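You operate a simulated robot arm through the tools that you are given. There is no shell and no other tool. Be economical: measure what you need, move in short steps, check, and stop when the job is done.

You are at the controls of a simulated robot arm. One attempt, no reset.

TASK
Take the blue tin on the top of the low cabinet and put it away on the blue mat on the workbench. Push the right door of the low cabinet shut. Put one of the small cans from the top of the grey workbench on top of the small blue reel. Put three of the brass nuts from the top of the grey workbench on the top of the low cabinet. Take the small cylinder from the top of the grey workbench and put it on the shelf under the grey workbench. Any order will do. Set down upright: small can, small cylinder.

It is judged by the outcome, as a careful person would: the job done as asked, and still so three seconds after it is handed in. It fails if anything else is knocked over, pushed out of place, dropped, spilled or broken.

THE ROBOT
A 7-joint arm with a fingered hand on a trunk, on a base that drives. Base frame: it is fixed to the floor where the robot stands at the start and does not move with it; the origin is under the middle of the robot, x ahead of it, y to its left, z up; the surface under the hand at the start is at about z = 0.58. Readings come in m, degrees, newtons and seconds.
With the tool pointing down near the work surface it reaches from about 0.22 to 0.76 m from the robot's upright axis, wherever it stands. Its first joint turns from -166.0 to 166.0 degrees. Places, roughly: blue mat on the workbench [1.3, 0.2, 0.9]; blue tin [0.5, 0, 0.5]; brass nut (3x3x2 cm) [1.2, 0.7, 0.9]; right door of the low cabinet [0.3, -0.4, 0.3]; shelf under the grey workbench [1.2, 0.6, 0.3]; small blue reel (10x10x6 cm) [1, -0.1, 0.9]; small can [1, -0.25, 1]; small cylinder [1, 0.25, 1]; top of the low cabinet [0.6, 0.2, 0.6]. Payload 4 kg.
The TCP is the grasp point between the finger pads, 0.028 m short of the fingertips. In the tool frame z runs along the fingers and y along their closing line. The gripper opens to 0.168 m. The gripper's body begins 0.079 m behind the TCP. The gripper is a hand of 4 fingers: y runs from the thumb to the fingers, the wrist lies at [0, 0, -0.249] in the tool frame, and closing takes about 1.5 s.
Orientation is that of the tool frame in the base frame, as a unit quaternion [x, y, z, w]. With the fingers straight down and closing along the base's y, the tool's x points along the base's -x, its y along +y and its z along -z.

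THE INTERFACE
- The arm moves only by the tool play_rows. Its argument "motion" is one flat list of numbers, 6 for each row, row after row: the shift along the base's x, y, z in m, then the turn, a rotation vector about the base's x, y, z in degrees. In form: [dx, dy, dz, wx, wy, wz, dx, dy, dz, wx, wy, wz, ...]. A call has 1 to 20 rows; each row shifts and turns the commanded pose from where the row before left it. "grip" is the closure, from 0 (fully open) to 1 (shut), set as the call begins (left out, the last holds). Each row takes 0.2 s and may step no farther than 0.05 m and 8.6 degrees from the row before; otherwise, or with a gripper value out of range, the whole call is refused. A pose out of reach is approached as far as the arm can. The call stops where the force on the tool passes 40 N (or 10 N more than at its start, if that is more) or the arm is blocked; 0.2 s more then pass. Each finger travels about 0.153 m/s and halts on what it meets, pressing with about 26 N; the grip force reading is that of the motor and also rises with nothing between the fingers. The clock runs only during rows and for 0.2 s after the last one: add rows that do not move to give the fingers time. It gives the time, the measured TCP pose, the force on the tool (base axes), the opening and the grip force at its end, in the units of the frame above (readings bear some noise), with the torque about the TCP (base axes, N m) and any sound that the robot's microphone picked up, and new pictures: "views" is both (left out), scene, wrist or none.
- Cameras (640 x 400 px; columns grow to the right, rows downward): "scene" is now at [-0.002, 0.1113, 1.4515]; the picture's right is [-0.61, -0.80, 0.00], its down [-0.54, 0.41, -0.73] and it looks along [0.58, -0.44, -0.68] (base axes); focal length 296 px, centre (320, 200). "wrist" rides on the gripper at [0.06, -0.06, -0.11] in the tool frame; the picture's right is [0.71, 0.71, 0.00], its down [-0.56, 0.56, -0.61] and it looks along [-0.43, 0.43, 0.79] (tool axes); focal length 265 px, centre (320, 200). There is no depth. A picture from a camera that has moved, and an enlarged one, comes with that camera's place and axes in the base frame and with its lens. The place of the scene camera against the robot may be out by one fixed shift of up to 0.012 m in any direction.
- move_column(by): slides the trunk up (or, below 0, down) by that many m; the arm and the scene camera ride with it, the base frame stays. It gives what a move gives, with no picture.
- drive_base(legs): drives the robot by 1 to 6 legs, each [ahead, turn to the left] in m and degrees, along the robot's own axes; the way and the turn of a leg run together, so that a leg with both is an arc; at most 1.5 m and 180 degrees a leg. The arm and the cameras ride along, it lands a little off, and it stops where it bumps. It gives what a move gives, and a new picture of the scene camera.
- curl_fingers(finger1, finger2, finger3, thumb_bend): sets how far each is bent, from 0 (flat) to 1 (curled in); at 0.3 the hand is open as for a grip, at 0.7 the pads meet at the TCP. One left out holds its place. A second passes; each finger stops where it meets its share of the squeeze, and holds until it gets a number again. A gripper value or a shape takes the hand back. It gives what a move gives, with no picture; readings hold the bend of each and the force on the fingers (four entries, about 0 where the hand has none), thumb and palm.
- preshape(shape): the hand has 4 fingers and takes this shape, open, in about a second: jaw (thumb against the fingers, like two jaws); tri (thumb and two fingers); tip (a fingertip pinch); poke (one finger out to press); point (the index stretched); flat (the hand flat); cup (the hand cupped); fist (a fist). The gripper value then closes the fingers along that shape, each until it touches; the sizes above hold for jaw. It gives what a move gives, with no picture.
- turn_head(pan, tilt): turns the head with the scene camera to pan (to the left, within 155 degrees either way) and tilt (down, from -29 to 69), counted from straight ahead of the robot. It gives what a move gives, and a new picture of the scene camera.
- close_up(camera, box): a new picture of the part [left, top, right, bottom] of that camera's present view, enlarged. It takes no simulated time.
- hand_in(): hands the job in; it is judged then, once.

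Go step by step. Nothing tells you exact positions but the pictures and the camera data: compare them with the known pose of the tool, close in by small moves and look again before you grip or let go. The budget is 196 turns and 260 pictures, counting those below and the enlarged ones. Unless the task says otherwise, let go and move clear before handing in.

The tools are called after "Call:" as name(argument=value, ...) on one line, values as JSON. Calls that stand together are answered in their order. play_rows: Moves the arm, as the interface text tells. Its arguments: {"type":"object","properties":{"motion":{"type":"array","items":{"type":"number"}},"grip":{"type":"number"},"views":{"type":"string","enum":["both","scene","wrist","none"]}},"required":["motion"]} The other tools are called the same way: move_column (by) slides the trunk up or down; preshape (shape) gives the hand a shape; curl_fingers (finger1, finger2, finger3, thumb_bend) moves the fingers one by one; drive_base (legs) drives the base; turn_head (pan, tilt) turns the head that bears the scene camera; close_up (camera, box) takes an enlarged picture of a part of a camera's view; hand_in () hands the job in.

At the start:

```text
time: 0.0
eef_pos: [0.3851, -0.2424, 1.1452]
tool_rot: [0.001, 1.0, 0.0, 0.0]
force: [-0.7, -0.1, -0.4]
torque: [0.0, 0.0, -0.01]
width: 0.1677
finger_force: 0.1
shape: jaw
bend: [0.3, 0.3, 0.3, 0.3]
finger forces: [0.0, 0.0, 0.0, 0.1, 0.0, 0.0]
trunk travel left (down, up): [-0.463, 0.127]
robot x, y, heading: [-0.0023, 0.0049, 0.2]
head pan, tilt: [-37.3, 42.8]
```

scene: 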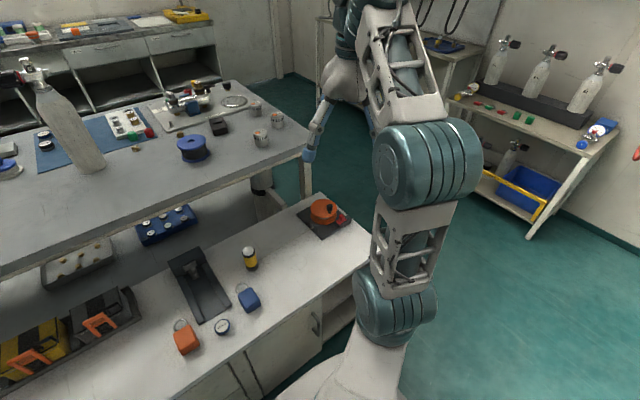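
wrist: 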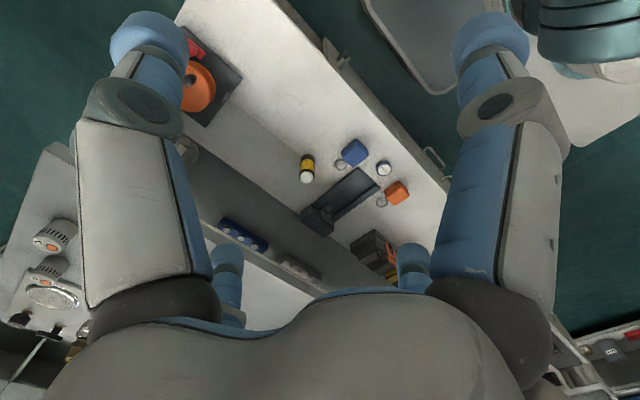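

I see the workbench ahead and the low cabinet in front of it. I'll look around with the head first, before moving anything.

Call:
turn_head(pan=0, tilt=40)

Call:
turn_head(pan=35, tilt=40)

Call:
turn_head(pan=-20, tilt=65)

```text
time: 1.0
eef_pos: [0.3861, -0.242, 1.1438]
tool_rot: [0.001, 1.0, 0.001, -0.001]
force: [-0.1, 0.5, -0.4]
torque: [-0.03, 0.01, -0.02]
width: 0.168
finger_force: 0.1
shape: jaw
bend: [0.3, 0.3, 0.3, 0.3]
finger forces: [0.1, 0.0, 0.1, 0.0, 0.1, 0.0]
trunk travel left (down, up): [-0.463, 0.127]
robot x, y, heading: [-0.0036, 0.0034, -0.1]
head pan, tilt: [0.0, 40.0]
camera scene: at [0.0169, 0.1616, 1.4556], right [0.0, -1.0, 0.0], down [-0.64, 0.0, -0.77], along [0.77, 0.0, -0.64], focal length 296 px, centre (320, 200)
```

scene: 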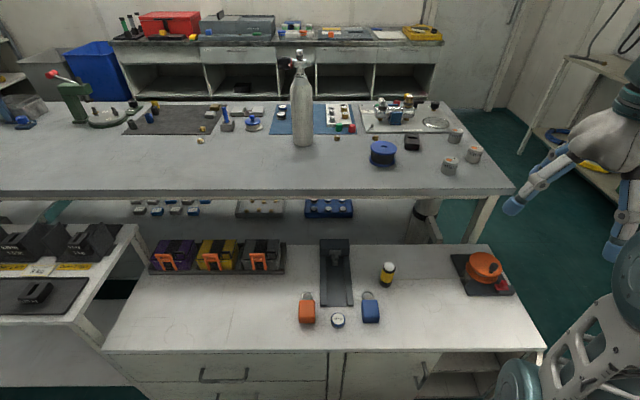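

```text
time: 2.0
eef_pos: [0.3861, -0.2422, 1.1447]
tool_rot: [0.001, 1.0, 0.0, 0.0]
force: [0.7, 0.0, -0.3]
torque: [0.02, -0.02, 0.01]
width: 0.1678
finger_force: 0.1
shape: jaw
bend: [0.3, 0.3, 0.3, 0.3]
finger forces: [0.0, 0.1, 0.0, 0.1, 0.0, 0.0]
trunk travel left (down, up): [-0.463, 0.127]
robot x, y, heading: [0.0003, 0.0024, 0.1]
head pan, tilt: [35.0, 40.0]
camera scene: at [0.0016, 0.2103, 1.4556], right [0.57, -0.82, 0.0], down [-0.53, -0.37, -0.77], along [0.63, 0.44, -0.64], focal length 296 px, centre (320, 200)
```

scene: 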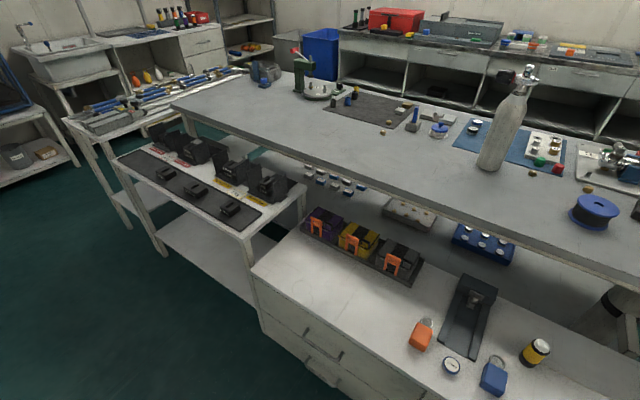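

```text
time: 3.3
eef_pos: [0.3866, -0.242, 1.1443]
tool_rot: [0.001, 1.0, 0.0, 0.0]
force: [0.5, 0.3, -0.4]
torque: [0.03, -0.02, -0.01]
width: 0.1678
finger_force: 0.0
shape: jaw
bend: [0.3, 0.3, 0.3, 0.3]
finger forces: [0.0, 0.0, 0.1, 0.0, 0.0, 0.1]
trunk travel left (down, up): [-0.463, 0.127]
robot x, y, heading: [0.0012, 0.0022, 0.1]
head pan, tilt: [-20.0, 65.0]
camera scene: at [-0.011, 0.1409, 1.4233], right [-0.34, -0.94, 0.0], down [-0.85, 0.31, -0.42], along [0.4, -0.14, -0.91], focal length 296 px, centre (320, 200)
```

scene: 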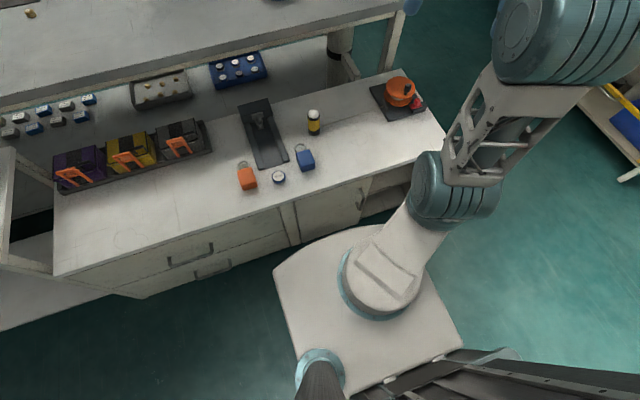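

Blue tin is likely the blue block with a ring near (0.51, 0.0). The tall grey gas bottle near (1.05, 0.23) should be the "small cylinder". Closer looks next.

Call:
turn_head(pan=0, tilt=30)

Call:
close_up(camera="scene", box=[240, 100, 520, 275])

Call:
close_up(camera="scene", box=[280, 240, 536, 400])

Call:
close_up(camera="scene", box=[0, 100, 280, 275])

```text
time: 4.3
eef_pos: [0.3857, -0.2413, 1.1452]
tool_rot: [0.001, 1.0, 0.0, 0.0]
force: [0.2, -0.7, 0.1]
torque: [0.02, 0.02, 0.03]
width: 0.1683
finger_force: 0.1
shape: jaw
bend: [0.3, 0.3, 0.3, 0.3]
finger forces: [0.0, 0.0, 0.0, 0.1, 0.1, 0.0]
trunk travel left (down, up): [-0.463, 0.127]
robot x, y, heading: [0.0041, -0.0013, 0.1]
head pan, tilt: [0.0, 30.0]
camera scene: at [0.0223, 0.1616, 1.4709], right [0.0, -1.0, 0.0], down [-0.5, 0.0, -0.87], along [0.87, 0.0, -0.5], focal length 296 px, centre (320, 200)
```

scene: 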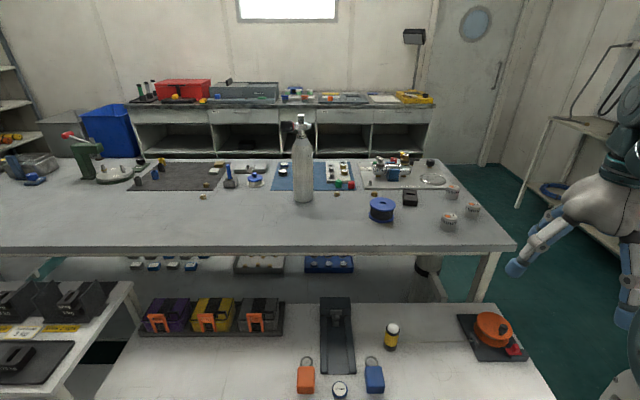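

```text
2.29 times, centred on (380, 188) of scene
camera zoom: at [0.0223, 0.1616, 1.4709], right [0.0, -1.0, 0.0], down [-0.5, 0.0, -0.87], along [0.87, 0.0, -0.5], focal length 676 px, centre (183, 229)
```

zoom: 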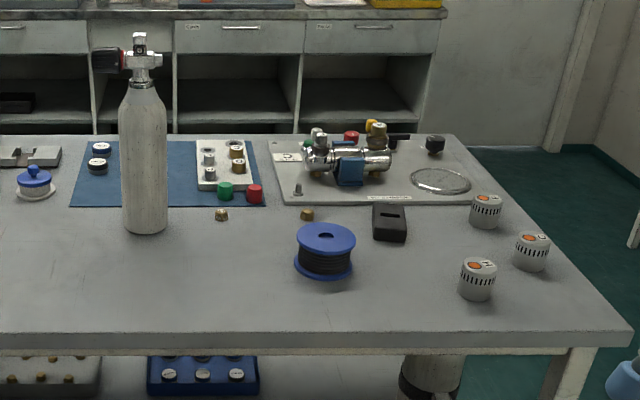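

```text
2.50 times, centred on (408, 320) of scene
camera zoom: at [0.0223, 0.1616, 1.4709], right [0.0, -1.0, 0.0], down [-0.5, 0.0, -0.87], along [0.87, 0.0, -0.5], focal length 740 px, centre (100, -100)
```

zoom: 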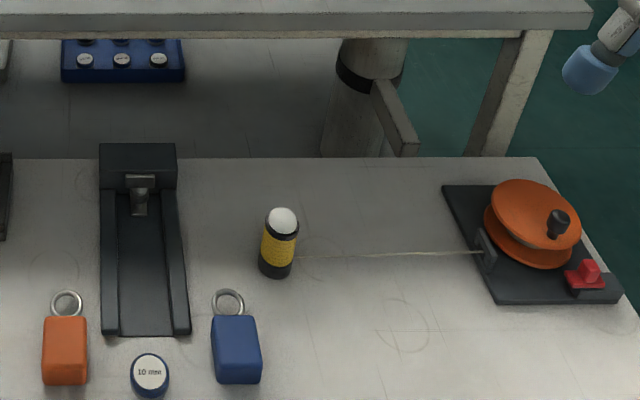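

```text
2.29 times, centred on (140, 188) of scene
camera zoom: at [0.0223, 0.1616, 1.4709], right [0.0, -1.0, 0.0], down [-0.5, 0.0, -0.87], along [0.87, 0.0, -0.5], focal length 676 px, centre (731, 229)
```

zoom: 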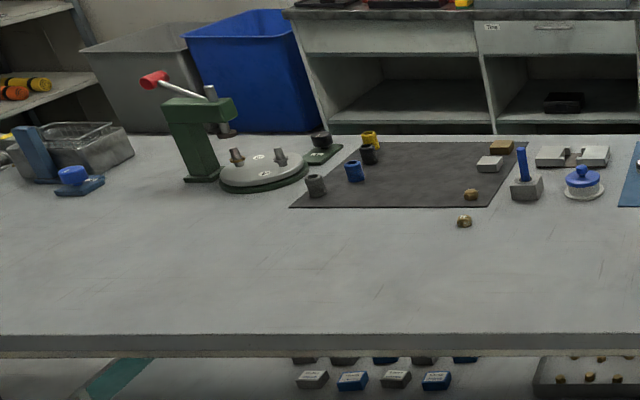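

I need to tell which blue object is the "tin": I'll zoom in with the head tilted more.

Call:
turn_head(pan=-8, tilt=58)

Call:
close_up(camera="scene", box=[240, 180, 400, 280])

Call:
close_up(camera="scene", box=[120, 20, 440, 220])

```text
time: 5.2
eef_pos: [0.3852, -0.2424, 1.1458]
tool_rot: [0.0, 1.0, 0.0, 0.0]
force: [0.2, 0.5, -0.2]
torque: [-0.01, 0.02, 0.02]
width: 0.1682
finger_force: 0.0
shape: jaw
bend: [0.3, 0.3, 0.3, 0.3]
finger forces: [0.0, 0.0, 0.0, 0.0, 0.1, 0.0]
trunk travel left (down, up): [-0.463, 0.127]
robot x, y, heading: [-0.0001, 0.0018, -0.1]
head pan, tilt: [-8.0, 58.0]
camera scene: at [0.0002, 0.152, 1.4313], right [-0.14, -0.99, 0.0], down [-0.84, 0.12, -0.53], along [0.53, -0.07, -0.85], focal length 296 px, centre (320, 200)
```

scene: 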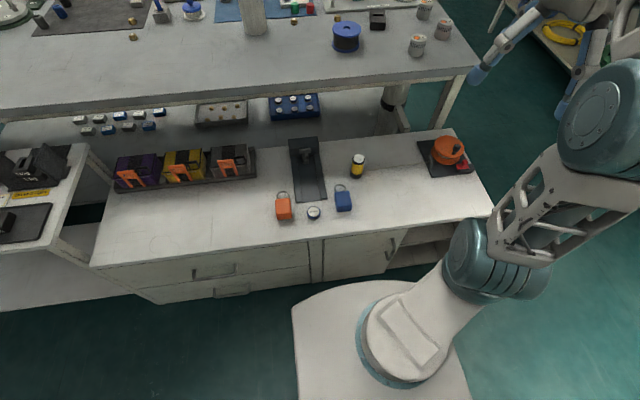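

```text
4.00 times, centred on (320, 230) of scene
camera zoom: at [0.0002, 0.152, 1.4313], right [-0.14, -0.99, 0.0], down [-0.84, 0.12, -0.53], along [0.53, -0.07, -0.85], focal length 1184 px, centre (320, 80)
```

zoom: 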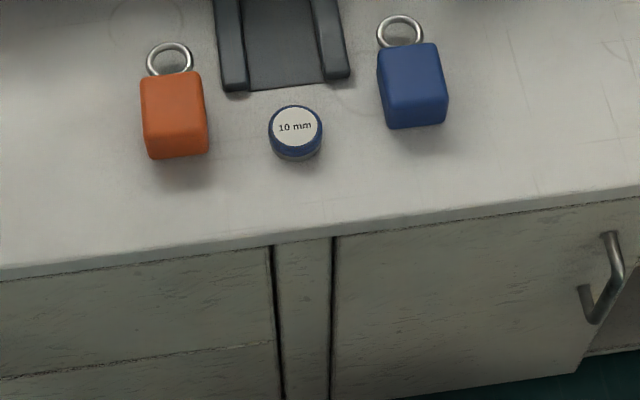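

```text
2.00 times, centred on (280, 120) of scene
camera zoom: at [0.0002, 0.152, 1.4313], right [-0.14, -0.99, 0.0], down [-0.84, 0.12, -0.53], along [0.53, -0.07, -0.85], focal length 592 px, centre (400, 360)
```

zoom: 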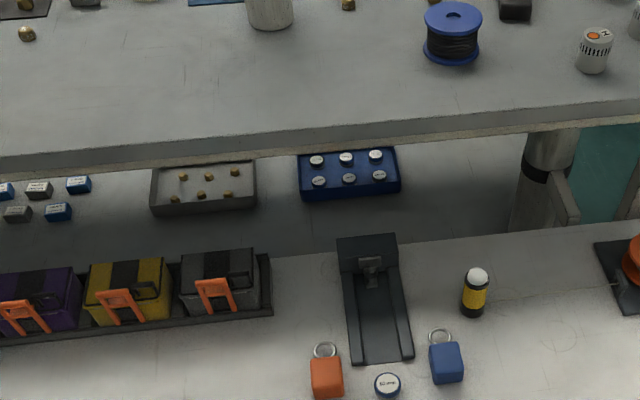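

The round "10 mm" box is the tin. Now I check the right door through the wrist camera.

Call:
close_up(camera="wrist", box=[200, 0, 520, 200])

Call:
turn_head(pan=-60, tilt=60)

```text
2.00 times, centred on (360, 100) of wrist
camera zoom: at [0.3245, -0.303, 1.2539], right [-0.71, 0.71, 0.0], down [0.56, 0.56, 0.61], along [0.44, 0.43, -0.79], focal length 531 px, centre (240, 400)
```

zoom: 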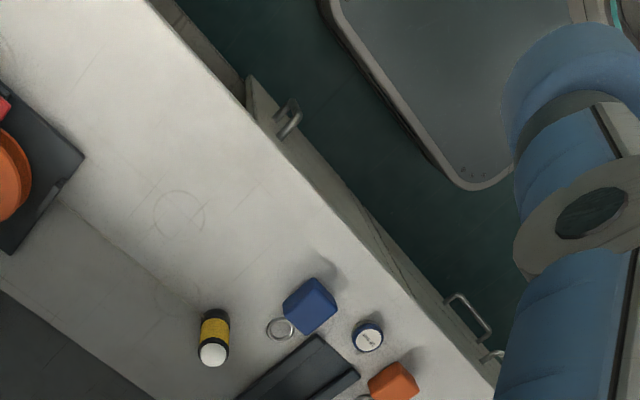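

```text
time: 6.4
eef_pos: [0.3848, -0.2437, 1.1445]
tool_rot: [0.001, 1.0, 0.0, 0.0]
force: [-0.1, -0.3, -0.4]
torque: [-0.02, -0.02, -0.03]
width: 0.1681
finger_force: 0.2
shape: jaw
bend: [0.3, 0.3, 0.3, 0.3]
finger forces: [0.1, 0.0, 0.0, 0.0, 0.0, 0.0]
trunk travel left (down, up): [-0.463, 0.127]
robot x, y, heading: [-0.0021, -0.0016, -0.1]
head pan, tilt: [-60.0, 60.0]
camera scene: at [-0.0347, 0.1039, 1.4288], right [-0.87, -0.5, 0.0], down [-0.43, 0.75, -0.5], along [0.25, -0.43, -0.87], focal length 296 px, centre (320, 200)
```

scene: 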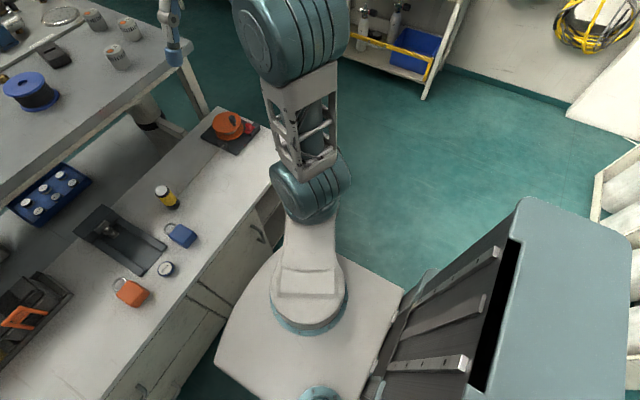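

The right door isn't clearly visible. I'll move the hand out to the right and look at the cabinet's right front with the wrist camera.

Call:
play_rows(motion=[-0.021, -0.035, -0.02, 0, 0, 0, -0.021, -0.035, -0.02, 0, 0, 0, -0.021, -0.035, -0.02, 0, 0, 0, -0.021, -0.035, -0.02, 0, 0, 0, -0.021, -0.035, -0.02, 0, 0, 0, -0.021, -0.035, -0.02, 0, 0, 0, -0.021, -0.035, -0.02, 0, 0, 0, -0.021, -0.035, -0.02, 0, 0, 0, -0.021, -0.035, -0.02, 0, 0, 0, -0.021, -0.035, -0.02, 0, 0, 0, -0.021, -0.035, -0.02, 0, 0, 0, -0.021, -0.035, -0.02, 0, 0, 0])

Call:
turn_head(pan=-35, tilt=60)

```text
time: 9.0
eef_pos: [0.1316, -0.6633, 0.9072]
tool_rot: [0.002, 1.0, 0.001, 0.001]
force: [-0.1, -0.2, -0.7]
torque: [0.0, 0.0, 0.01]
width: 0.1678
finger_force: 0.1
shape: jaw
bend: [0.3, 0.3, 0.3, 0.3]
finger forces: [0.0, 0.0, 0.0, 0.1, 0.0, 0.0]
trunk travel left (down, up): [-0.463, 0.127]
robot x, y, heading: [-0.0005, 0.0052, 0.1]
head pan, tilt: [-60.0, 60.0]
camera scene: at [-0.0355, 0.1033, 1.4289], right [-0.87, -0.5, 0.0], down [-0.43, 0.75, -0.5], along [0.25, -0.43, -0.87], focal length 296 px, centre (320, 200)
camera wrist: at [0.0698, -0.7231, 1.0156], right [-0.7, 0.71, 0.0], down [0.56, 0.55, 0.62], along [0.44, 0.43, -0.79], focal length 265 px, centre (320, 200)
```

scene: 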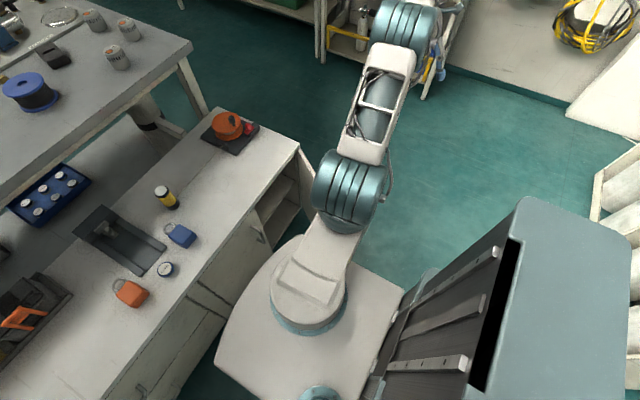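
wrist: 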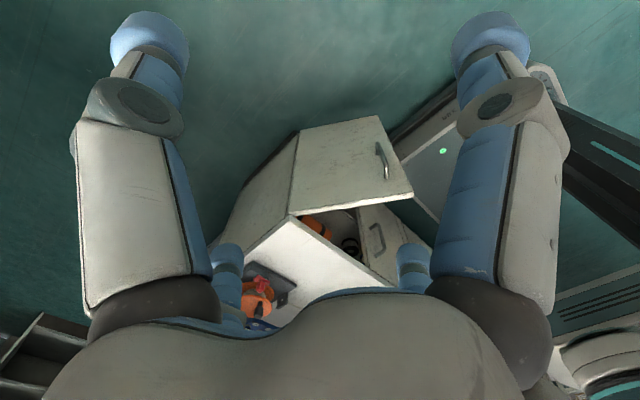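

```text
time: 9.9
eef_pos: [0.1332, -0.6619, 0.9073]
tool_rot: [0.001, 1.0, 0.0, 0.001]
force: [0.2, -1.1, -0.7]
torque: [-0.01, -0.02, -0.03]
width: 0.1678
finger_force: 0.0
shape: jaw
bend: [0.3, 0.3, 0.3, 0.3]
finger forces: [0.0, 0.1, 0.0, 0.1, 0.1, 0.0]
trunk travel left (down, up): [-0.463, 0.127]
robot x, y, heading: [0.0011, 0.0013, -0.1]
head pan, tilt: [-35.0, 60.0]
camera scene: at [-0.0136, 0.1231, 1.4289], right [-0.57, -0.82, 0.0], down [-0.71, 0.5, -0.5], along [0.41, -0.29, -0.87], focal length 296 px, centre (320, 200)
```

scene: 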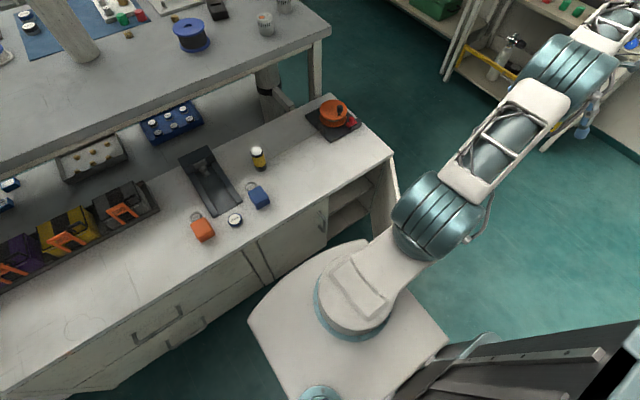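

The right door is hinged at the cabinet's right end and stands open toward me. I'll look closer at it and my own base footprint.

Call:
close_up(camera="wrist", box=[180, 80, 460, 255])

Call:
close_up(camera="wrist", box=[360, 40, 640, 400])

Call:
turn_head(pan=-130, tilt=40)

Call:
turn_head(pan=-80, tilt=30)

```text
2.29 times, centred on (320, 168) of wrist
camera zoom: at [0.0719, -0.7223, 1.0164], right [-0.71, 0.71, 0.0], down [0.56, 0.56, 0.61], along [0.44, 0.43, -0.79], focal length 607 px, centre (320, 274)
```

zoom: 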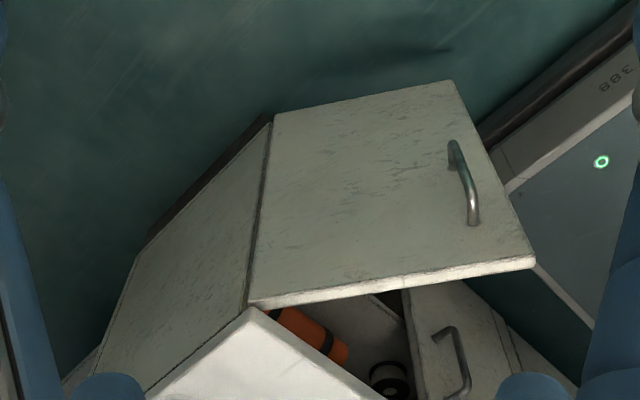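

```text
1.11 times, centred on (500, 220) of wrist
camera zoom: at [0.0719, -0.7223, 1.0164], right [-0.71, 0.71, 0.0], down [0.56, 0.56, 0.61], along [0.44, 0.43, -0.79], focal length 295 px, centre (120, 178)
```

zoom: 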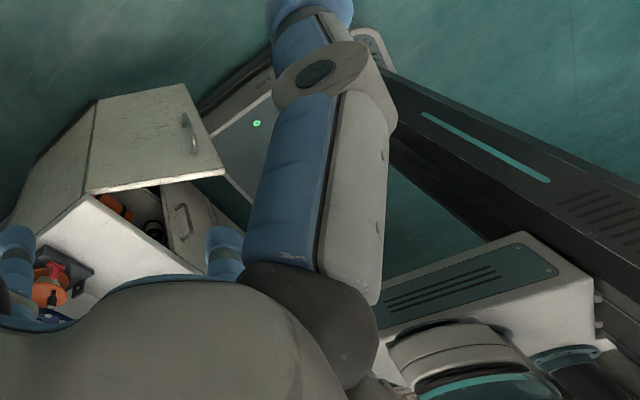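

```text
time: 11.6
eef_pos: [0.1339, -0.6617, 0.9074]
tool_rot: [0.001, 1.0, 0.0, 0.0]
force: [0.5, -0.2, 0.3]
torque: [-0.02, 0.01, -0.01]
width: 0.1683
finger_force: 0.1
shape: jaw
bend: [0.3, 0.3, 0.3, 0.3]
finger forces: [0.0, 0.0, 0.0, 0.0, 0.0, 0.1]
trunk travel left (down, up): [-0.463, 0.127]
robot x, y, heading: [0.0004, -0.0001, 0.0]
head pan, tilt: [-130.0, 40.0]
camera scene: at [-0.1228, 0.0963, 1.4556], right [-0.77, 0.64, 0.0], down [0.41, 0.49, -0.77], along [-0.49, -0.59, -0.64], focal length 296 px, centre (320, 200)
```

scene: 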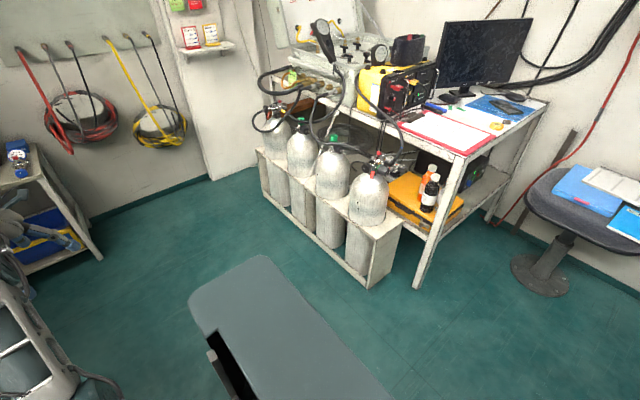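

```text
time: 12.8
eef_pos: [0.1332, -0.6618, 0.9069]
tool_rot: [0.001, 1.0, 0.001, 0.0]
force: [-0.2, -0.2, -0.4]
torque: [-0.02, 0.0, 0.01]
width: 0.1681
finger_force: 0.1
shape: jaw
bend: [0.3, 0.3, 0.3, 0.3]
finger forces: [0.0, 0.0, 0.0, 0.0, 0.0, 0.0]
trunk travel left (down, up): [-0.463, 0.127]
robot x, y, heading: [0.0003, 0.0019, -0.1]
head pan, tilt: [-80.0, 30.0]
camera scene: at [-0.0525, 0.0724, 1.4709], right [-0.98, -0.17, 0.0], down [-0.09, 0.49, -0.87], along [0.15, -0.85, -0.5], focal length 296 px, centre (320, 200)
```

scene: 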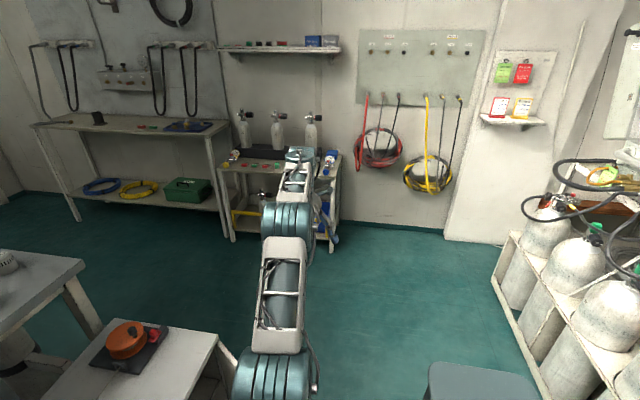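

The door is open about 55° with its free edge near (0.18, -0.33). I'll close the fingers, tilt the hand forward, and go down on the outer side of the door.

Call:
play_rows(motion=[0.005, 0.03, -0.025, 0, -7.5, 0, 0.005, 0.03, -0.025, 0, -7.5, 0, 0.005, 0.03, -0.025, 0, -7.5, 0, 0.005, 0.03, -0.025, 0, -7.5, 0, 0.005, 0.03, -0.025, 0, 0, 0, 0.005, 0.03, -0.025, 0, 0, 0, 0, 0, -0.04, 0, 0, 0, 0, 0, -0.04, 0, 0, 0, 0, 0, -0.04, 0, 0, 0, 0, 0, -0.04, 0, 0, 0], grip=1)

Call:
turn_head(pan=-45, tilt=60)

```text
time: 15.0
eef_pos: [0.1659, -0.4815, 0.5967]
tool_rot: [0.002, 0.966, 0.0, 0.259]
force: [1.4, -0.9, 0.5]
torque: [-0.01, 0.0, 0.02]
width: 0.0002
finger_force: 26.2
shape: jaw
bend: [0.7, 0.7, 0.7, 0.7]
finger forces: [0.0, 0.1, 0.0, 0.0, 0.0, 0.0]
trunk travel left (down, up): [-0.463, 0.127]
robot x, y, heading: [0.0004, 0.0037, -0.2]
head pan, tilt: [-80.0, 30.0]
camera scene: at [-0.0525, 0.0724, 1.471], right [-0.98, -0.17, 0.0], down [-0.09, 0.49, -0.87], along [0.15, -0.85, -0.5], focal length 296 px, centre (320, 200)
camera wrist: at [0.0563, -0.5427, 0.6611], right [-0.61, 0.71, -0.35], down [0.18, 0.56, 0.81], along [0.77, 0.43, -0.47], focal length 265 px, centre (320, 200)
```

scene: 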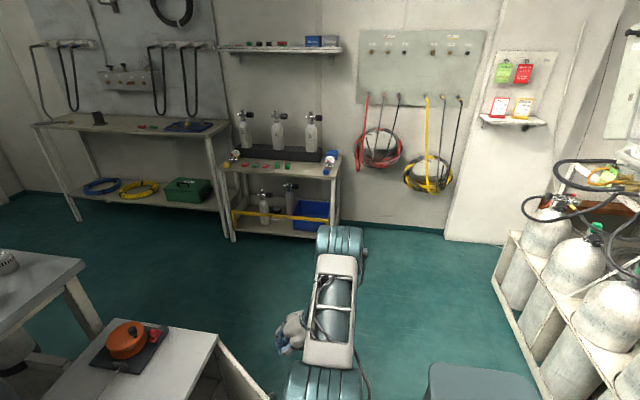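
wrist: 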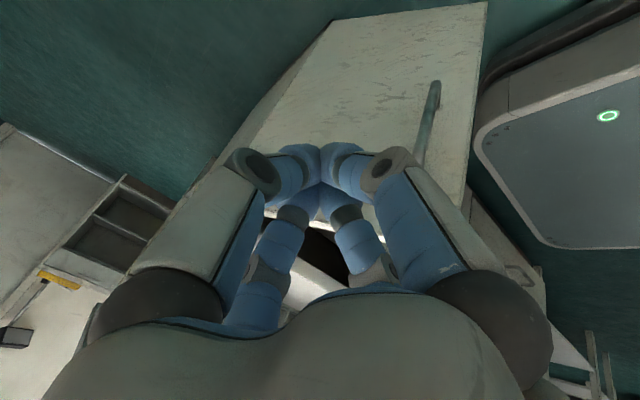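

```text
time: 16.0
eef_pos: [0.1642, -0.4826, 0.5977]
tool_rot: [0.001, 0.966, 0.001, 0.259]
force: [0.0, 0.0, -0.5]
torque: [0.03, 0.06, -0.01]
width: 0.0001
finger_force: 26.0
shape: jaw
bend: [0.7, 0.7, 0.7, 0.7]
finger forces: [0.1, 0.0, 0.0, 0.1, 0.0, 0.0]
trunk travel left (down, up): [-0.463, 0.127]
robot x, y, heading: [0.0002, -0.0, -0.0]
head pan, tilt: [-45.0, 60.0]
camera scene: at [-0.0211, 0.1143, 1.4289], right [-0.71, -0.71, 0.0], down [-0.61, 0.61, -0.5], along [0.35, -0.35, -0.87], focal length 296 px, centre (320, 200)
```

scene: 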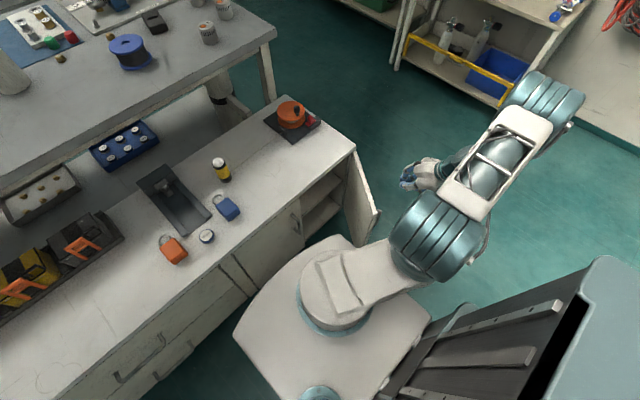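

Door confirmed. Lowering beside it and pushing it along its arc.

Call:
play_rows(motion=[0, 0, -0.04, 0, 0, 0, 0, 0, -0.04, 0, 0, 0, 0, 0, -0.04, 0, 0, 0, 0.019, 0.027, 0, 0, 0, 0, 0.019, 0.027, 0, 0, 0, 0, 0.02, 0.028, 0, 0, 0, 0, 0.01, 0.015, 0, 0, 0, 0, 0.01, 0.015, 0, 0, 0, 0, 0.018, 0.019, 0, 0, 0, 0, 0.018, 0.019, 0, 0, 0, 0, 0.022, 0.014, 0, 0, 0, 0, 0.022, 0.014, 0, 0, 0, 0])

```text
time: 18.6
eef_pos: [0.3232, -0.3082, 0.477]
tool_rot: [0.002, 0.966, -0.003, 0.26]
force: [8.0, -18.0, 9.7]
torque: [0.54, 0.11, -0.19]
width: 0.0
finger_force: 25.8
shape: jaw
bend: [0.7, 0.7, 0.7, 0.7]
finger forces: [0.1, 21.5, 0.1, 0.0, 0.1, 0.0]
trunk travel left (down, up): [-0.463, 0.127]
robot x, y, heading: [0.0027, 0.0029, -0.2]
head pan, tilt: [-45.0, 60.0]
camera scene: at [-0.0211, 0.1139, 1.429], right [-0.71, -0.71, 0.0], down [-0.61, 0.61, -0.5], along [0.35, -0.35, -0.87], focal length 296 px, centre (320, 200)
camera wrist: at [0.2149, -0.3677, 0.541], right [-0.61, 0.71, -0.36], down [0.18, 0.56, 0.81], along [0.78, 0.43, -0.47], focal length 265 px, centre (320, 200)
```

scene: 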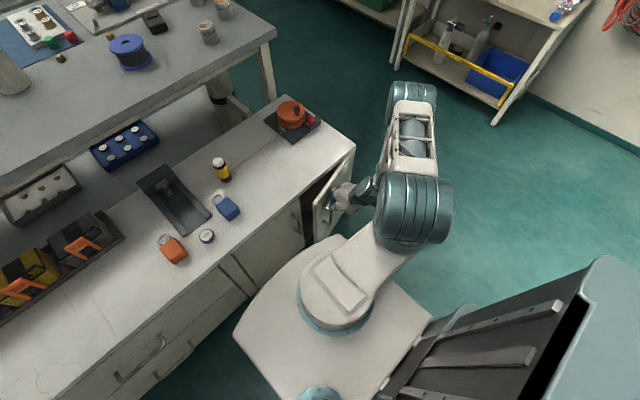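
wrist: 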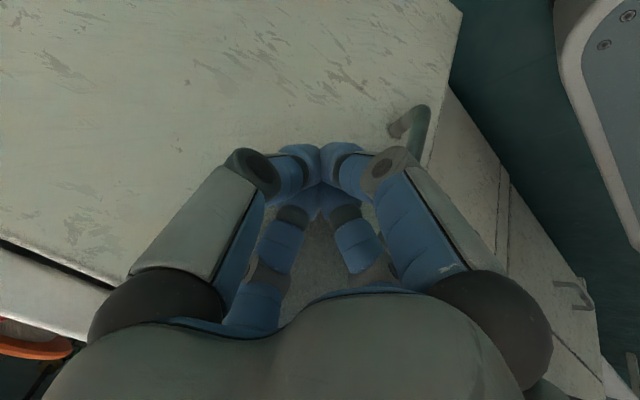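

The finger is against the handle sideways; I'll ease a little to -y and then push forward.

Call:
play_rows(motion=[-0.005, -0.02, 0, 0, 0, 0, 0.015, -0.005, 0, 0, 0, 0, 0.02, 0, 0, 0, 0, 0, 0.015, 0, 0, 0, 0, 0, 0.01, 0, 0, 0, 0, 0, 0.01, 0, 0, 0, 0, 0, 0.01, 0, 0, 0, 0, 0])

```text
time: 20.0
eef_pos: [0.3698, -0.3278, 0.4716]
tool_rot: [0.005, 0.969, 0.004, 0.249]
force: [-8.0, 0.2, -3.0]
torque: [-0.02, -0.25, 0.0]
width: 0.0
finger_force: 26.0
shape: jaw
bend: [0.7, 0.7, 0.7, 0.7]
finger forces: [0.1, 0.0, 7.4, 0.0, 0.0, 0.0]
trunk travel left (down, up): [-0.463, 0.127]
robot x, y, heading: [0.0014, 0.0021, -0.2]
head pan, tilt: [-45.0, 60.0]
stopped in row 6: the force on the tool passed its limit at 49 N (the readings are from after the stop); the commanded pose is now the measured one
camera scene: at [-0.0215, 0.1143, 1.4288], right [-0.71, -0.7, 0.0], down [-0.61, 0.62, -0.5], along [0.35, -0.36, -0.87], focal length 296 px, centre (320, 200)
camera wrist: at [0.2636, -0.3885, 0.5367], right [-0.61, 0.72, -0.34], down [0.2, 0.55, 0.81], along [0.77, 0.43, -0.48], focal length 265 px, centre (320, 200)
```

scene: 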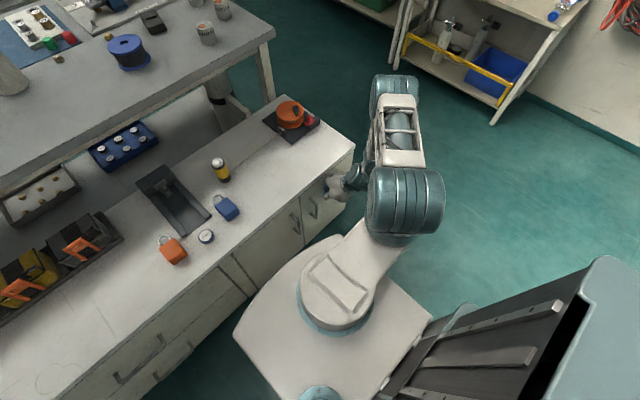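
wrist: 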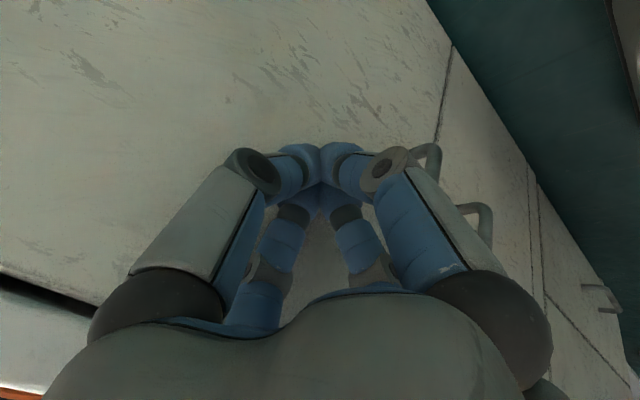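

The door looks flush now. Backing away and lifting, then checking it.

Call:
play_rows(motion=[-0.03, -0.01, 0, 0, 0, 0, -0.04, -0.02, 0, 0, 0, 0, -0.03, -0.02, 0.02, 0, 0, 0, 0, -0.02, 0.04, 0, 7.2, 0, 0, 0, 0.045, 0, 7.2, 0, 0, 0, 0.045, 0, 7.2, 0, 0, 0, 0.045, 0, 7.2, 0, 0, 0, 0.045, 0, 0, 0, 0, 0, 0.045, 0, 0, 0, 0, 0, 0.045, 0, 0, 0, 0, 0, 0.045, 0, 0, 0, 0, 0, 0.045, 0, 0, 0], grip=0)

Call:
close_up(camera="scene", box=[200, 80, 400, 280])

```text
time: 22.6
eef_pos: [0.2731, -0.3994, 0.8903]
tool_rot: [0.006, 1.0, 0.001, 0.002]
force: [-0.6, 0.1, -0.7]
torque: [0.01, 0.01, 0.01]
width: 0.1679
finger_force: 0.0
shape: jaw
bend: [0.3, 0.3, 0.3, 0.3]
finger forces: [0.1, 0.0, 0.0, 0.1, 0.0, 0.1]
trunk travel left (down, up): [-0.463, 0.127]
robot x, y, heading: [0.0006, 0.0039, -0.4]
head pan, tilt: [-45.0, 60.0]
camera scene: at [-0.0212, 0.1145, 1.4288], right [-0.71, -0.7, 0.0], down [-0.61, 0.61, -0.5], along [0.35, -0.35, -0.87], focal length 296 px, centre (320, 200)
camera wrist: at [0.2109, -0.4593, 0.9991], right [-0.7, 0.72, 0.0], down [0.56, 0.55, 0.62], along [0.44, 0.43, -0.79], focal length 265 px, centre (320, 200)
```

scene: 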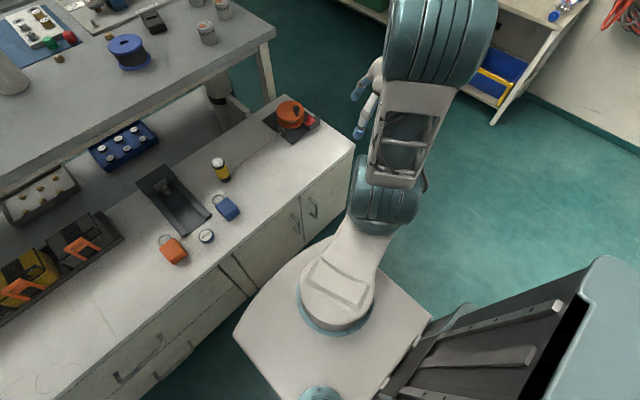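
wrist: 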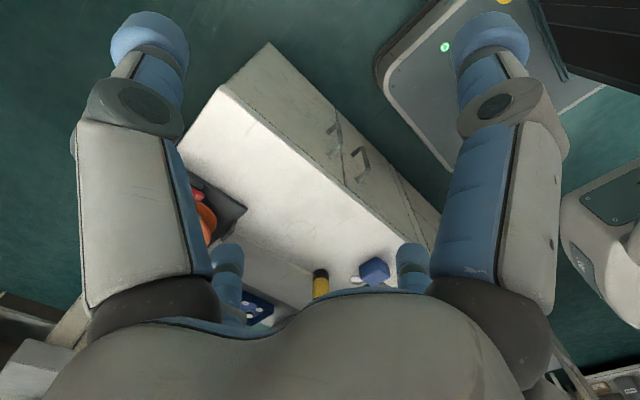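

```text
2.00 times, centred on (300, 180) of scene
camera zoom: at [-0.0212, 0.1145, 1.4288], right [-0.71, -0.7, 0.0], down [-0.61, 0.61, -0.5], along [0.35, -0.35, -0.87], focal length 592 px, centre (360, 240)
```

zoom: 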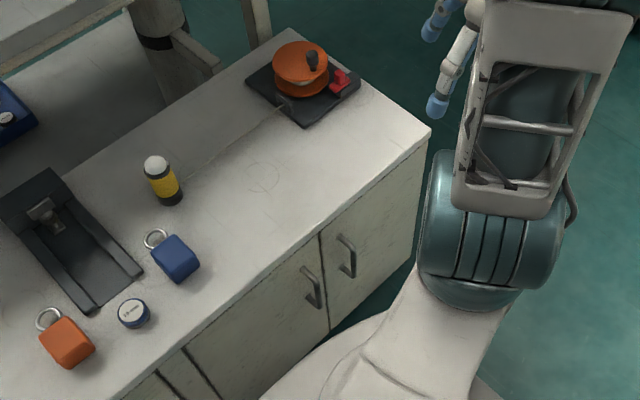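

Door is shut. Next the tin near (0.465, 0.109): hovering above it with a half-closed hand.

Call:
play_rows(motion=[0.016, 0.0425, -0.01, 0, 0, 0, 0.016, 0.0425, -0.01, 0, 0, 0, 0.016, 0.0425, -0.01, 0, 0, 0, 0.016, 0.0425, -0.01, 0, 0, 0, 0.016, 0.0425, -0.01, 0, 0, 0, 0.016, 0.0425, -0.01, 0, 0, 0, 0.016, 0.0425, -0.01, 0, 0, 0, 0.016, 0.0425, -0.01, 0, 0, 0, 0.016, 0.0425, -0.01, 0, 0, 0, 0.016, 0.0425, -0.01, 0, 0, 0, 0.016, 0.0425, -0.01, 0, 0, 0, 0.016, 0.0425, -0.01, 0, 0, 0], grip=0.45)

Call:
turn_head(pan=5, tilt=58)

```text
time: 25.2
eef_pos: [0.4655, 0.1118, 0.772]
tool_rot: [0.006, 1.0, 0.001, 0.004]
force: [0.7, 0.3, 0.7]
torque: [-0.04, -0.04, 0.02]
width: 0.0932
finger_force: 0.0
shape: jaw
bend: [0.32, 0.32, 0.32, 0.32]
finger forces: [0.0, 0.0, 0.0, 0.0, 0.0, 0.0]
trunk travel left (down, up): [-0.463, 0.127]
robot x, y, heading: [-0.0008, 0.0008, 0.0]
head pan, tilt: [-45.0, 60.0]
camera scene: at [-0.0211, 0.1149, 1.4288], right [-0.71, -0.7, 0.0], down [-0.61, 0.61, -0.5], along [0.35, -0.35, -0.87], focal length 296 px, centre (320, 200)
camera wrist: at [0.4027, 0.0518, 0.8805], right [-0.7, 0.72, 0.0], down [0.56, 0.55, 0.62], along [0.44, 0.43, -0.79], focal length 265 px, centre (320, 200)
```

scene: 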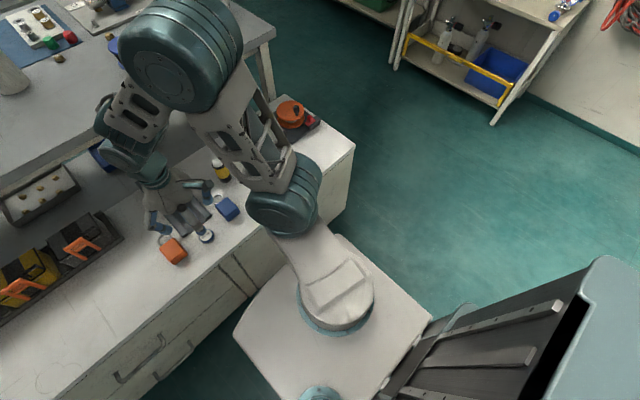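
wrist: 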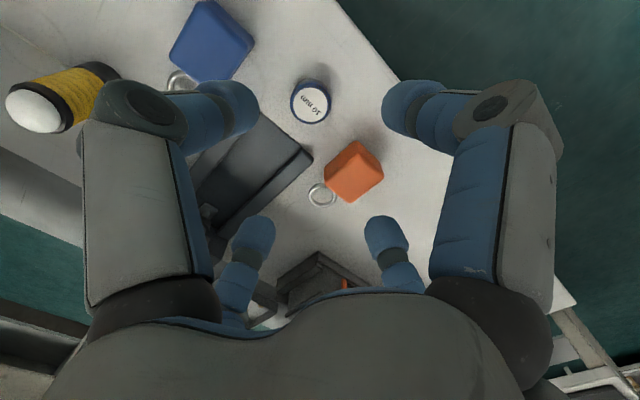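

```text
time: 26.4
eef_pos: [0.466, 0.1106, 0.7713]
tool_rot: [0.006, 1.0, 0.001, 0.001]
force: [-1.4, -0.4, 1.1]
torque: [0.04, 0.02, 0.01]
width: 0.093
finger_force: 0.1
shape: jaw
bend: [0.32, 0.32, 0.32, 0.32]
finger forces: [0.0, 0.0, 0.1, 0.1, 0.0, 0.0]
trunk travel left (down, up): [-0.463, 0.127]
robot x, y, heading: [0.0014, 0.0025, -0.2]
head pan, tilt: [5.0, 58.0]
camera scene: at [0.0007, 0.1677, 1.4312], right [0.08, -1.0, 0.0], down [-0.85, -0.07, -0.53], along [0.53, 0.04, -0.85], focal length 296 px, centre (320, 200)
```

scene: 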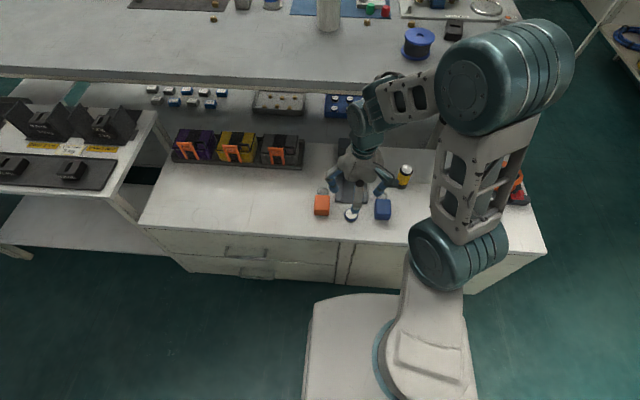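

The tin sits at about (0.468, 0.107). The hand has four fingers in a cross, so I'll turn 45° and narrow the opening to clear the tray and blocks.

Call:
play_rows(motion=[0.001, -0.001, -0.01, 0, 0, 7.5, 0, -0.001, -0.01, 0, 0, 7.5, 0, 0, -0.01, 0, 0, 7.5, 0, 0, -0.01, 0, 0, 7.5, 0, 0, -0.015, 0, 0, 7.5, 0, 0, -0.015, 0, 0, 7.5, 0, 0, 0, 0, 0, 0], grip=0.55)

```text
time: 27.9
eef_pos: [0.4646, 0.1086, 0.7016]
tool_rot: [-0.378, 0.926, 0.001, 0.002]
force: [-0.5, -0.3, -0.6]
torque: [-0.01, -0.01, -0.02]
width: 0.0759
finger_force: 0.0
shape: jaw
bend: [0.37, 0.37, 0.37, 0.37]
finger forces: [0.0, 0.0, 0.1, 0.1, 0.0, 0.0]
trunk travel left (down, up): [-0.463, 0.127]
robot x, y, heading: [-0.0034, 0.0029, -0.0]
head pan, tilt: [5.0, 58.0]
camera scene: at [0.0008, 0.1677, 1.4312], right [0.08, -1.0, 0.0], down [-0.85, -0.07, -0.53], along [0.53, 0.04, -0.85], focal length 296 px, centre (320, 200)
camera wrist: at [0.4642, 0.0228, 0.8101], right [-1.0, 0.01, 0.0], down [0.01, 0.79, 0.62], along [0.01, 0.62, -0.79], focal length 265 px, centre (320, 200)
```

scene: 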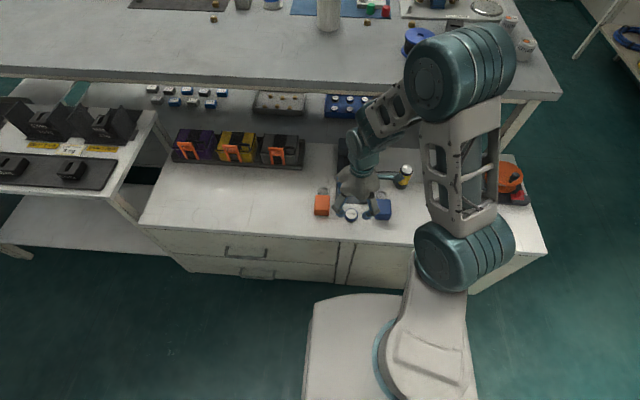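
wrist: 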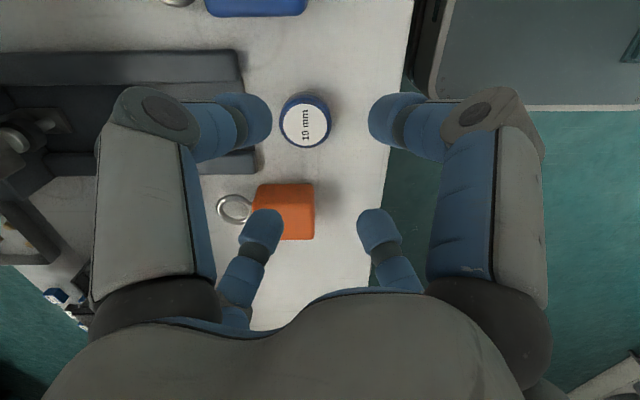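

Small correction (+0.010, -0.004), narrowing a bit more, then descending in two stages.

Call:
play_rows(motion=[0.009, -0.003, 0, 0, 0, 0, 0, 0, -0.03, 0, 0, 0, 0, 0, -0.02, 0, 0, 0], grip=0.61, views="wrist")

```text
time: 28.8
eef_pos: [0.477, 0.1071, 0.6518]
tool_rot: [-0.378, 0.926, 0.002, 0.002]
force: [1.0, 0.4, 0.6]
torque: [0.0, 0.0, 0.0]
width: 0.0658
finger_force: 0.0
shape: jaw
bend: [0.79, 0.79, 0.79, 0.4]
finger forces: [0.0, 0.0, 0.0, 0.0, 0.0, 0.1]
trunk travel left (down, up): [-0.463, 0.127]
robot x, y, heading: [0.0006, 0.0006, -0.0]
head pan, tilt: [5.0, 58.0]
camera wrist: at [0.4746, 0.0215, 0.7597], right [-1.0, 0.01, 0.0], down [0.01, 0.79, 0.62], along [0.01, 0.62, -0.79], focal length 265 px, centre (320, 200)
```

wrist: 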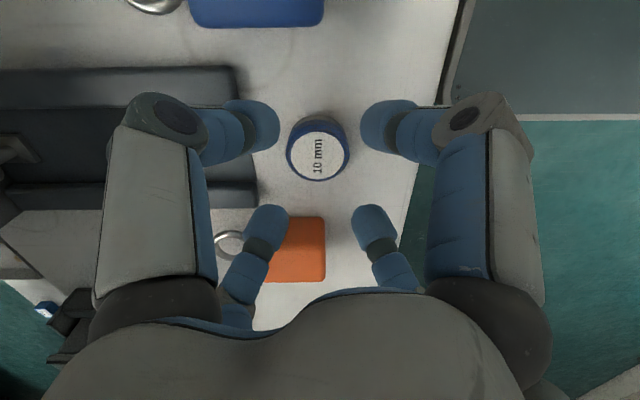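

Aligned; shift y by -0.005, go down and close.

Call:
play_rows(motion=[0, -0.005, -0.012, 0, 0, 0, 0, 0, -0.013, 0, 0, 0, 0, 0, -0.012, 0, 0, 0], views="wrist")

```text
time: 29.6
eef_pos: [0.4754, 0.1008, 0.6159]
tool_rot: [-0.377, 0.926, 0.002, 0.003]
force: [0.2, 0.1, 0.3]
torque: [-0.02, 0.02, 0.01]
width: 0.0658
finger_force: 0.1
shape: jaw
bend: [0.79, 0.79, 0.79, 0.4]
finger forces: [0.1, 0.0, 0.1, 0.0, 0.0, 0.0]
trunk travel left (down, up): [-0.463, 0.127]
robot x, y, heading: [-0.0026, 0.0044, -0.1]
head pan, tilt: [5.0, 58.0]
camera wrist: at [0.4732, 0.0146, 0.7234], right [-1.0, 0.01, 0.0], down [0.01, 0.79, 0.62], along [0.01, 0.62, -0.79], focal length 265 px, centre (320, 200)
```

wrist: 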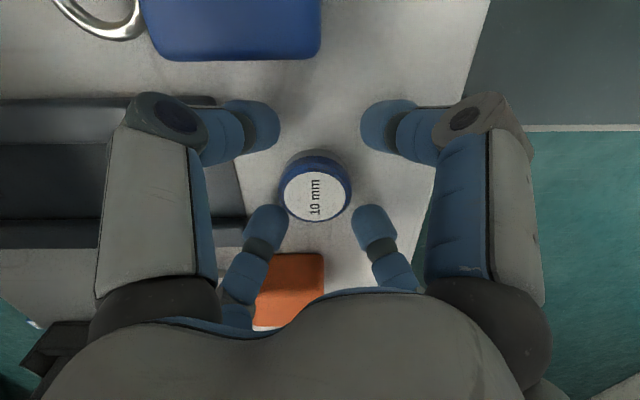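

The tin is centred between the fingers. Closing.

Call:
play_rows(motion=[0, 0, 0, 0, 0, 0, 0, 0, 0, 0, 0, 0, 0, 0, 0, 0, 0, 0, 0, 0, 0, 0, 0, 0, 0, 0, 0, 0, 0, 0, 0, 0, 0, 0, 0, 0], grip=1, views="wrist")

```text
time: 30.9
eef_pos: [0.4751, 0.1002, 0.6147]
tool_rot: [-0.377, 0.926, 0.002, 0.002]
force: [0.3, -0.5, -0.1]
torque: [-0.02, 0.01, 0.02]
width: 0.0356
finger_force: 26.0
shape: jaw
bend: [0.77, 0.78, 0.77, 0.54]
finger forces: [23.0, 23.5, 23.8, 0.0, 22.7, 0.1]
trunk travel left (down, up): [-0.463, 0.127]
robot x, y, heading: [-0.0015, 0.0023, -0.3]
head pan, tilt: [5.0, 58.0]
camera wrist: at [0.4731, 0.0146, 0.7236], right [-1.0, 0.01, 0.0], down [0.01, 0.79, 0.62], along [0.01, 0.62, -0.79], focal length 265 px, centre (320, 200)
```

wrist: 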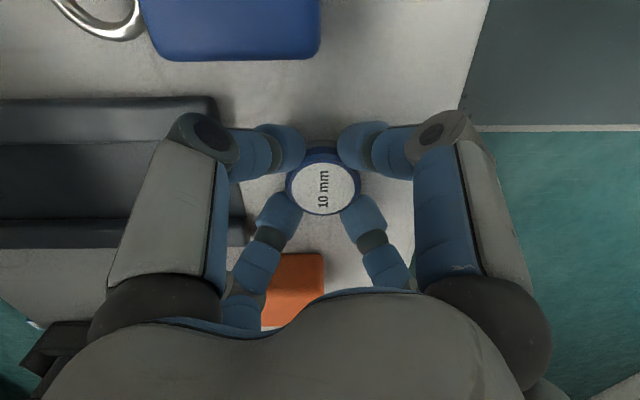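

Tin gripped (fingers all ~23 N). Lifting it and pulling in for driving.

Call:
play_rows(motion=[0, 0, 0.03, 0, 0, 0, 0, 0, 0.045, 0, 0, 0, 0, 0, 0.045, 0, 0, 0, 0, 0, 0.045, 0, 0, 0, 0, 0, 0.045, 0, 0, 0, 0, 0, 0.045, 0, 0, 0, 0, 0, 0.045, 0, 0, 0, 0, 0, 0.045, 0, 0, 0, -0.03, -0.03, 0.02, 0, 0, 0, -0.03, -0.03, 0.02, 0, 0, 0, -0.03, -0.03, 0.02, 0, 0, 0])

```text
time: 33.4
eef_pos: [0.3839, 0.0123, 1.019]
tool_rot: [-0.377, 0.926, 0.002, 0.003]
force: [0.0, 0.2, 0.0]
torque: [0.02, 0.0, 0.05]
width: 0.0356
finger_force: 25.8
shape: jaw
bend: [0.77, 0.78, 0.77, 0.54]
finger forces: [22.4, 24.7, 25.2, 0.0, 22.1, 0.1]
trunk travel left (down, up): [-0.463, 0.127]
robot x, y, heading: [-0.0034, -0.003, -0.2]
head pan, tilt: [5.0, 58.0]
camera scene: at [0.0005, 0.1657, 1.4314], right [0.08, -1.0, 0.0], down [-0.85, -0.07, -0.53], along [0.53, 0.04, -0.85], focal length 296 px, centre (320, 200)
camera wrist: at [0.3808, -0.0755, 1.1272], right [-1.0, 0.01, 0.0], down [0.01, 0.79, 0.62], along [0.01, 0.62, -0.79], focal length 265 px, centre (320, 200)
```

scene: 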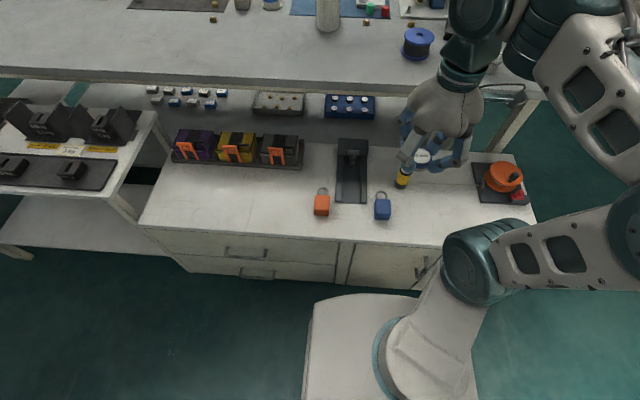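
wrist: 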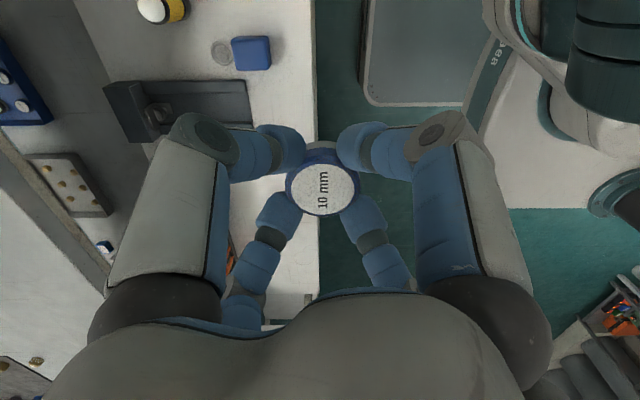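

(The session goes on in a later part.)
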